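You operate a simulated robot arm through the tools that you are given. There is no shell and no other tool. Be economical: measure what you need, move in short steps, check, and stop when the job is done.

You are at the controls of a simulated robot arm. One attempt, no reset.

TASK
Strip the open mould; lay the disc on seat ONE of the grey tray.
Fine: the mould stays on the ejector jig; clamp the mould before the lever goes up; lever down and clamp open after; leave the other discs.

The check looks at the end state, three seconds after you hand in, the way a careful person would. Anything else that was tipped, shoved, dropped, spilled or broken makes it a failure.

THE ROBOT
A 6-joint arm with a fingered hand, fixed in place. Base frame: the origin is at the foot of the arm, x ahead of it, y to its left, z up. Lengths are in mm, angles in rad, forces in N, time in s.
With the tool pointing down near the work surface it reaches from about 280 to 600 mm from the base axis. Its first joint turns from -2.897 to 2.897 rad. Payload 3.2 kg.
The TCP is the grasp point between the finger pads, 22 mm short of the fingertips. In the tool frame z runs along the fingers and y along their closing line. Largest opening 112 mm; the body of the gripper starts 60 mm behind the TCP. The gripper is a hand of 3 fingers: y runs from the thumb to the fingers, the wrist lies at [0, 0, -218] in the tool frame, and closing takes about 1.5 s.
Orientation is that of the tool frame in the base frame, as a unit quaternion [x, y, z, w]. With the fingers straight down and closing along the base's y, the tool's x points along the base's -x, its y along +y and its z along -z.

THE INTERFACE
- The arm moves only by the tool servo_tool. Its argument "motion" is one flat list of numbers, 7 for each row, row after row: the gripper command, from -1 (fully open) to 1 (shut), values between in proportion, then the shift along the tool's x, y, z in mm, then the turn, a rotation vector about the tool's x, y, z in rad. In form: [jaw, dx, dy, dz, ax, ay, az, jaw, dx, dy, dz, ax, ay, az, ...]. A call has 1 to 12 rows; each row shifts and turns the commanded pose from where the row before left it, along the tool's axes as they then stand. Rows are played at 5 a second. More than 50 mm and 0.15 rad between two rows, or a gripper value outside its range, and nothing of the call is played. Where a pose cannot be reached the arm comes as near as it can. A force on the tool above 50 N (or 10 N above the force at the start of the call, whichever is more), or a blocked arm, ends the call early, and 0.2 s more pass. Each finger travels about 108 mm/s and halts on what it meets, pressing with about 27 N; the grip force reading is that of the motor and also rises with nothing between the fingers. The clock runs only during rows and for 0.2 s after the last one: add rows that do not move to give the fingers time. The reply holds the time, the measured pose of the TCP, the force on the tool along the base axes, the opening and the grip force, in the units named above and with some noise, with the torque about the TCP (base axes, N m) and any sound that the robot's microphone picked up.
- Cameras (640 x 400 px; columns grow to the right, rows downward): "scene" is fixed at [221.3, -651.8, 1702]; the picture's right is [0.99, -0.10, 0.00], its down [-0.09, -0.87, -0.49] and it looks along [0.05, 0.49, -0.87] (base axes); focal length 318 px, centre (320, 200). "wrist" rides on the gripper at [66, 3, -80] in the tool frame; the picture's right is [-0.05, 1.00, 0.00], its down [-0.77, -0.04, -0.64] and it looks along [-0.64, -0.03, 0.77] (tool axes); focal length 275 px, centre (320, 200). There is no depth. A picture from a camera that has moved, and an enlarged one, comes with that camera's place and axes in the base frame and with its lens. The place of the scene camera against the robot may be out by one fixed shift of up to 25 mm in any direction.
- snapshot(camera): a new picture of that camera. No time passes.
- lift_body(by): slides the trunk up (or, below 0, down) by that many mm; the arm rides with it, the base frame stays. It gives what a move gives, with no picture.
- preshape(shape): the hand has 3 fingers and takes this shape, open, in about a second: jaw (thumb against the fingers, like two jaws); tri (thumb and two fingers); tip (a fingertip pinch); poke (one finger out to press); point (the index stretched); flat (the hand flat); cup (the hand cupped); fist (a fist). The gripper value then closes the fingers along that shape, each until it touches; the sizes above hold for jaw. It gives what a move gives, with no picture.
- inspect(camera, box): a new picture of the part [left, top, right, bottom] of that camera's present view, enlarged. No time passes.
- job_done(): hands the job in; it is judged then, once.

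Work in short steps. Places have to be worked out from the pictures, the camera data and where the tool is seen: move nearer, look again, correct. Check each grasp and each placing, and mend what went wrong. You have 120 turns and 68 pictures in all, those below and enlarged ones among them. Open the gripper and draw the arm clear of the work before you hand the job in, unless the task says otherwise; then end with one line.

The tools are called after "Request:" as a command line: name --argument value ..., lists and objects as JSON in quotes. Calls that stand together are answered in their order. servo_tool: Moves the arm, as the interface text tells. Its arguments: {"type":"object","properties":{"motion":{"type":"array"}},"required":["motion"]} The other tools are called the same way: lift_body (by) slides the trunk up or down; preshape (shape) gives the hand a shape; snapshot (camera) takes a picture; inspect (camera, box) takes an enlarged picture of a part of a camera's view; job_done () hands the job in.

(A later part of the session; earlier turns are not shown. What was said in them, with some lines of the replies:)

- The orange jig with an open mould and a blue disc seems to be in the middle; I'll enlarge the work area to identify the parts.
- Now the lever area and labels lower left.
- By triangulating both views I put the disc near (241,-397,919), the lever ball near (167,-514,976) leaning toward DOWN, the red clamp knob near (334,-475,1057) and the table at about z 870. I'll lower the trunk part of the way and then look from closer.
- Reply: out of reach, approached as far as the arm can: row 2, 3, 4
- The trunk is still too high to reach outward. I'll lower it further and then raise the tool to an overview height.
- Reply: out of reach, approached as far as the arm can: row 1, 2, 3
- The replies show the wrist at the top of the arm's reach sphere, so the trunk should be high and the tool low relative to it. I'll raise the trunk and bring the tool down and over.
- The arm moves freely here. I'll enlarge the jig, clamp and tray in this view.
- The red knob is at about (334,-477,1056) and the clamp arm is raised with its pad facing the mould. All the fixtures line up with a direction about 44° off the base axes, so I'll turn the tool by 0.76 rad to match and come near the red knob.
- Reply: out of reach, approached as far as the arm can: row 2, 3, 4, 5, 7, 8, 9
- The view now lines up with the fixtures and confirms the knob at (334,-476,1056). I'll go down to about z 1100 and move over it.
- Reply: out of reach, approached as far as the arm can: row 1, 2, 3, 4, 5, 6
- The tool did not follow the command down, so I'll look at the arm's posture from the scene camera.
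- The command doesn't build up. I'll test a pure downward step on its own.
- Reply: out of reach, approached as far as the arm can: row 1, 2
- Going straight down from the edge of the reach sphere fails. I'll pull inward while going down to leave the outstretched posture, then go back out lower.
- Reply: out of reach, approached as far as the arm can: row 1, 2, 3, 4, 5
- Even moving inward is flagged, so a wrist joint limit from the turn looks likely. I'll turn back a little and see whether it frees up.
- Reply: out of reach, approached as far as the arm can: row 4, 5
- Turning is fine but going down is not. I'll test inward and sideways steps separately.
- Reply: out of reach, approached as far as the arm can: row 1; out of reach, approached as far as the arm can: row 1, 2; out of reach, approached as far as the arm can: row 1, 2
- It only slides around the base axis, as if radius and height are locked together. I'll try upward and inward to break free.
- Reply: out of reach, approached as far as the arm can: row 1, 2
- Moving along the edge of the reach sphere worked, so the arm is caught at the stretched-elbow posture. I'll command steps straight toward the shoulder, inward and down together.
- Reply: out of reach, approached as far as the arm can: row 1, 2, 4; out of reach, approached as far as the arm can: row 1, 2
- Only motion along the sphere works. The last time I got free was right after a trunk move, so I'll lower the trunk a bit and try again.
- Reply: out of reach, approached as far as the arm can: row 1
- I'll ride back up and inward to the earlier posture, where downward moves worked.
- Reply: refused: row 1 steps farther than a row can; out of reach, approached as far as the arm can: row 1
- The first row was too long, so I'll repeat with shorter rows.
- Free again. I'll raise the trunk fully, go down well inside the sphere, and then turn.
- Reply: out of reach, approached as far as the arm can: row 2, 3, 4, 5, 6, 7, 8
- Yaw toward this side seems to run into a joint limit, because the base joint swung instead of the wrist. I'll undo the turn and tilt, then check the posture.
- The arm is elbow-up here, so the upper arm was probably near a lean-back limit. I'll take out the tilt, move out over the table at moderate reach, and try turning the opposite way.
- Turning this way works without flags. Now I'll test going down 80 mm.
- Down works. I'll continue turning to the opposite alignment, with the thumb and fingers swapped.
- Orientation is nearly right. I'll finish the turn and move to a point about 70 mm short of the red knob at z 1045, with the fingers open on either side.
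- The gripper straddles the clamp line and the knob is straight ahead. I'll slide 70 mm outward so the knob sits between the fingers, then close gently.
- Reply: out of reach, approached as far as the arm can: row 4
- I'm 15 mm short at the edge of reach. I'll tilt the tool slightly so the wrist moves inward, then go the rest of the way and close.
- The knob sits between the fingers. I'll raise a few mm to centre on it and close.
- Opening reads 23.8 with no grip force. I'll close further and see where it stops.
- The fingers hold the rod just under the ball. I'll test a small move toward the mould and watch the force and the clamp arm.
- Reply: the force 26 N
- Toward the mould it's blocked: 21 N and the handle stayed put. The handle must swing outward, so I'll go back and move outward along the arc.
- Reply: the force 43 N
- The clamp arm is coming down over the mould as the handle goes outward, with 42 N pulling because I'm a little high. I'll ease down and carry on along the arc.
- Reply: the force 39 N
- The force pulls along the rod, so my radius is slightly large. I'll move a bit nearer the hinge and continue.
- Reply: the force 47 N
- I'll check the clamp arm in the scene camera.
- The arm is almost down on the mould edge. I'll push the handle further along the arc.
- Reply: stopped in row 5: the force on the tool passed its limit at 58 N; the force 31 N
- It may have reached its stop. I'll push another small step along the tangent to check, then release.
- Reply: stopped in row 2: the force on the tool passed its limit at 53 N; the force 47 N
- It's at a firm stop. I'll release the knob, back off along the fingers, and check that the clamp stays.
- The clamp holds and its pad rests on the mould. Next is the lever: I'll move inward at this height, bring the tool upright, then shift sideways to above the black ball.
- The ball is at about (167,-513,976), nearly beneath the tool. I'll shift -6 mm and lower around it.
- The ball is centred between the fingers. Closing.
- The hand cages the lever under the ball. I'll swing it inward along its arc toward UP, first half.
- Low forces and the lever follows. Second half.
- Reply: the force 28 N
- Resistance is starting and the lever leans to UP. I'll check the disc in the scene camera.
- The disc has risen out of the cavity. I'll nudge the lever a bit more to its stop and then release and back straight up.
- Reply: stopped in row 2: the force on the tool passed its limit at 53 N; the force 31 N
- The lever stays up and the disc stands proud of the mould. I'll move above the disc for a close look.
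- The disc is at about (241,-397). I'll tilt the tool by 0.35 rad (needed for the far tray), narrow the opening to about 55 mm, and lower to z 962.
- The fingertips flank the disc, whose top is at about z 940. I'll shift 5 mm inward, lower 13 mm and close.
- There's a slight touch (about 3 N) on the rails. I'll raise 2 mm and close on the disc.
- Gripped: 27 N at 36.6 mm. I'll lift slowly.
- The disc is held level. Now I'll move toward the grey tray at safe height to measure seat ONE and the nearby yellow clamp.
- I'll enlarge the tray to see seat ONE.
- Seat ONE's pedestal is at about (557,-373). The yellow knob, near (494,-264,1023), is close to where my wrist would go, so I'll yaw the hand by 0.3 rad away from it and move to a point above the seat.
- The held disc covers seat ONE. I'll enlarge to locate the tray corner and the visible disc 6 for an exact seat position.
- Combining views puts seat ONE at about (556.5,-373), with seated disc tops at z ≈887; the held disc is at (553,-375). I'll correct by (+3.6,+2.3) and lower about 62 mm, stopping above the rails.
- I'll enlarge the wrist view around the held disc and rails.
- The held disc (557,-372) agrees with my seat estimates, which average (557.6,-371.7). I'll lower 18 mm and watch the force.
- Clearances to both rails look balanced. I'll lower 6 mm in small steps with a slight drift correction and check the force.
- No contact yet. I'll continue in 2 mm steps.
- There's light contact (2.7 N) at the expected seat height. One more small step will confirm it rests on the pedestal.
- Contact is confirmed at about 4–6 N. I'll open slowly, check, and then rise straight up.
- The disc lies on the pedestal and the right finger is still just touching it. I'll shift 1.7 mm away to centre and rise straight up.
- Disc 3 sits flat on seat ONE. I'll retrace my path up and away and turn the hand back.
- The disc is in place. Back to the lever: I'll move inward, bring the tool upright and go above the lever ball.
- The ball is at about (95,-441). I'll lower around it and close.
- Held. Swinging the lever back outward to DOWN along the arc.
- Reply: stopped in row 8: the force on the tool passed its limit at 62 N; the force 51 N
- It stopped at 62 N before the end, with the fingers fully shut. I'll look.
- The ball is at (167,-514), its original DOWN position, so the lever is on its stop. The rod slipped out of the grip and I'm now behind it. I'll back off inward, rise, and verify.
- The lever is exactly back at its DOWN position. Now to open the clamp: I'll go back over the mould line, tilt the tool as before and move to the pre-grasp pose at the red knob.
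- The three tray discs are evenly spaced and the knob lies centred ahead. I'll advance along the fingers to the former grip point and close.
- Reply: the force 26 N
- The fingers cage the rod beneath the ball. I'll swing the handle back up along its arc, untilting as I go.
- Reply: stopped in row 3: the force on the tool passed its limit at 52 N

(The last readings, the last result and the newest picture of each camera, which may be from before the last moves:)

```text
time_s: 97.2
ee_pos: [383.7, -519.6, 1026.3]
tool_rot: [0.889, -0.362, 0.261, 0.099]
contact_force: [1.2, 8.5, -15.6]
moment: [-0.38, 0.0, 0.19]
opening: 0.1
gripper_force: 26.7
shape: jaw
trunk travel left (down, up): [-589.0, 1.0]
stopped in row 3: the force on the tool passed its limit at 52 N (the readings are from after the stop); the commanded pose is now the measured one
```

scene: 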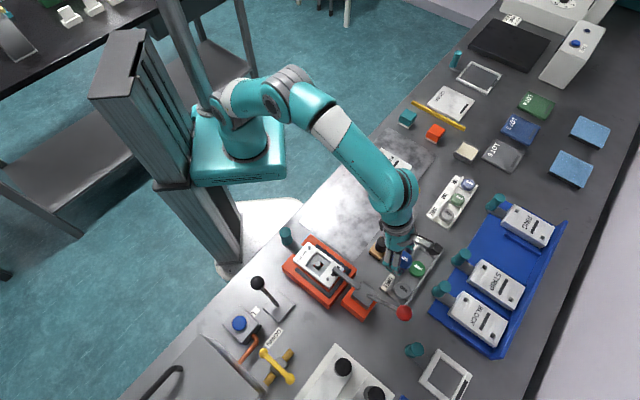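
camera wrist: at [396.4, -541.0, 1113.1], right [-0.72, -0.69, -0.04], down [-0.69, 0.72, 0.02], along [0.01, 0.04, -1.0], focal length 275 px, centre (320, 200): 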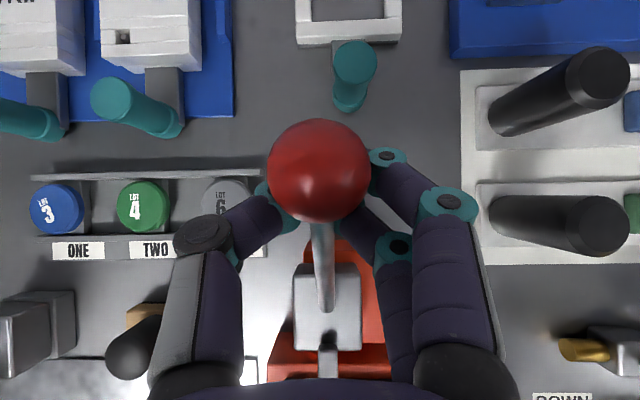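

It stopped at 52 N. I'll check whether the handle has followed.

Request:
snapshot --camera "wrist"

```text
4 pictures are left
camera wrist: at [389.8, -532.8, 1129.6], right [-0.72, -0.69, -0.04], down [-0.69, 0.71, 0.13], along [-0.06, 0.12, -0.99], focal length 275 px, centre (320, 200)
```

wrist: 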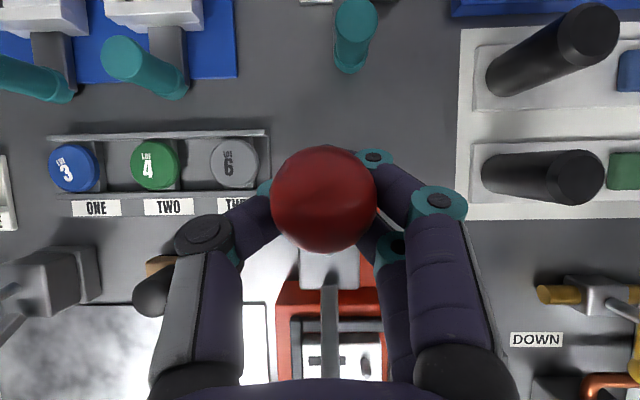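

The ball has risen to about (385,-523,1046), so the handle is following and the arm is lifting. I'll continue with a flatter arc.

Request:
servo_tool --motion '[1, -7.1, 0, -9.3, 0, -0.05, 0, 1, -7.1, 0, -9.3, 0, -0.05, 0, 1, -10, 0, -6.7, 0, -0.05, 0, 1, -10, 0, -6.7, 0, -0.05, 0, 1, 0, 0, 0, 0, 0, 0]'

```text
time_s: 98.3
ee_pos: [352.3, -492.4, 1040.5]
tool_rot: [0.911, -0.37, 0.173, 0.065]
contact_force: [11.9, -21.9, 0.7]
moment: [0.14, 0.06, 0.12]
opening: 0.0
gripper_force: 27.1
shape: jaw
trunk travel left (down, up): [-589.0, 1.0]
```

It follows with about 25 N resistance. The last part to its open stop.

Request:
servo_tool --motion '[1, -10.6, 0, -3, 0, -0.05, 0, 1, -10.6, 0, -3, 0, -0.05, 0, 1, -6, 0, -1, 0, 0, 0, 1, 0, 0, 0, 0, 0, 0]'

Request:
snapshot --camera "wrist"

```text
time_s: 98.8
ee_pos: [350.6, -491.4, 1040.6]
tool_rot: [0.914, -0.368, 0.16, 0.062]
contact_force: [22.3, -27.4, -6.7]
moment: [0.14, 0.02, 0.04]
opening: 0.4
gripper_force: 26.7
shape: jaw
trunk travel left (down, up): [-589.0, 1.0]
stopped in row 2: the force on the tool passed its limit at 54 N (the readings are from after the stop); the commanded pose is now the measured one
```

```text
3 pictures are left
camera wrist: at [373.3, -519.2, 1138.1], right [-0.72, -0.69, -0.02], down [-0.65, 0.68, 0.34], along [-0.22, 0.26, -0.94], focal length 275 px, centre (320, 200)
```

wrist: 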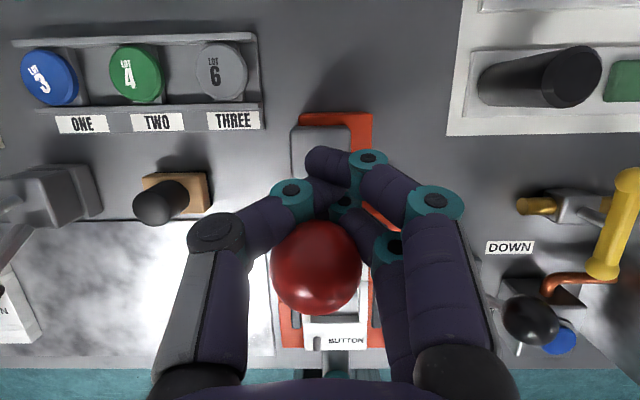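

The ball is back at its original open position (337,-476,1054). I'll unload, open the fingers and withdraw inward, straddling the knob, the reverse of my first approach.

Request:
servo_tool --motion '[1, 3, 0, 1, 0, 0, 0, 0.3, 0, 0, 0, 0, 0, 0, -0.3, 0, 0, 0, 0, 0, 0, -0.3, 0, 0, 0, 0, 0, 0, -0.3, 0, 0, 0, 0, 0, 0, -0.3, 0, 0, 0, 0, 0, 0, -0.3, -20.7, 0, -9, 0, 0, 0, -0.3, -20.7, 0, -9, 0, 0, 0, -0.3, -20.7, 0, -9, 0, 0, 0, -0.3, -20.7, 0, -9, 0, 0, 0, -0.3, 0, 0, 0, 0, 0, 0]'

```text
time_s: 101.2
ee_pos: [283.0, -427.6, 1049.4]
tool_rot: [0.914, -0.369, 0.16, 0.061]
contact_force: [-0.6, -0.5, -0.7]
moment: [0.01, 0.04, 0.0]
opening: 72.4
gripper_force: 0.1
shape: jaw
trunk travel left (down, up): [-589.0, 1.0]
```

Clear of the knob with no forces. I'll draw the arm up and back from the work and take a final look.

Request:
servo_tool --motion '[-0.3, -13.6, 0, -28.8, 0, 0, 0, -0.3, -13.6, 0, -28.8, 0, 0, 0, -0.3, -13.6, 0, -28.8, 0, 0, 0, -0.5, -13.6, 0, -28.8, 0, 0, 0, -1, -30, 0, -20, 0, 0, 0, -1, -30, 0, -10, 0, 0, 0, -1, 0, 0, 0, 0, 0, 0]'

Request:
inspect --camera "scene" --box '[260, 180, 460, 330]'

```text
time_s: 102.8
ee_pos: [166.7, -317.2, 1147.0]
tool_rot: [0.913, -0.369, 0.16, 0.063]
contact_force: [-0.4, 0.7, 0.9]
moment: [0.02, -0.01, -0.03]
opening: 111.8
gripper_force: 0.0
shape: jaw
trunk travel left (down, up): [-589.0, 1.0]
```

```text
2.67 times, centred on (360, 255) of scene
camera zoom: at [221.3, -651.8, 1702.0], right [0.99, -0.1, 0.0], down [-0.09, -0.87, -0.49], along [0.05, 0.49, -0.87], focal length 848 px, centre (213, 53)
```

zoom: 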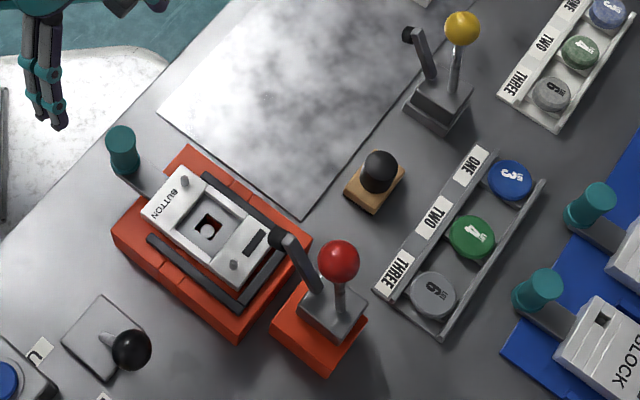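

Everything looks right. One last close check of the disc on seat ONE.

Request:
inspect --camera "scene" --box '[400, 230, 470, 300]'

```text
5.71 times, centred on (435, 265) of scene
camera zoom: at [221.3, -651.8, 1702.0], right [0.99, -0.1, 0.0], down [-0.09, -0.87, -0.49], along [0.05, 0.49, -0.87], focal length 1817 px, centre (-337, -171)
```

zoom: 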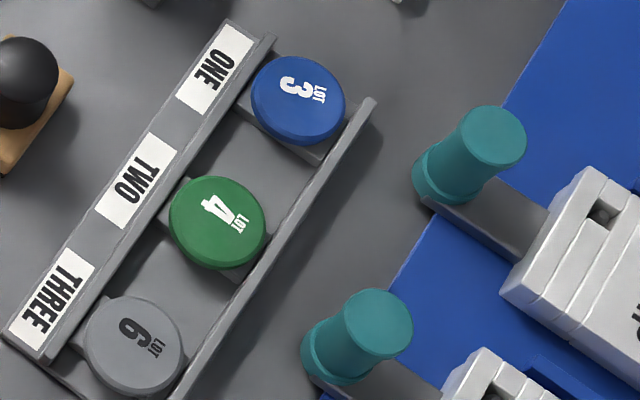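

The disc lies flat on seat ONE, the clamp is open, the lever is down, and the arm is clear, so I'm handing in.

Request:
job_done

```text
The job is handed in.
```

The mould is stripped and disc 3 lies flat on seat ONE of the grey tray. The mould was clamped before the lever went up and is still on the ejector jig. The lever is back down, the clamp is open, and I left the other discs alone.
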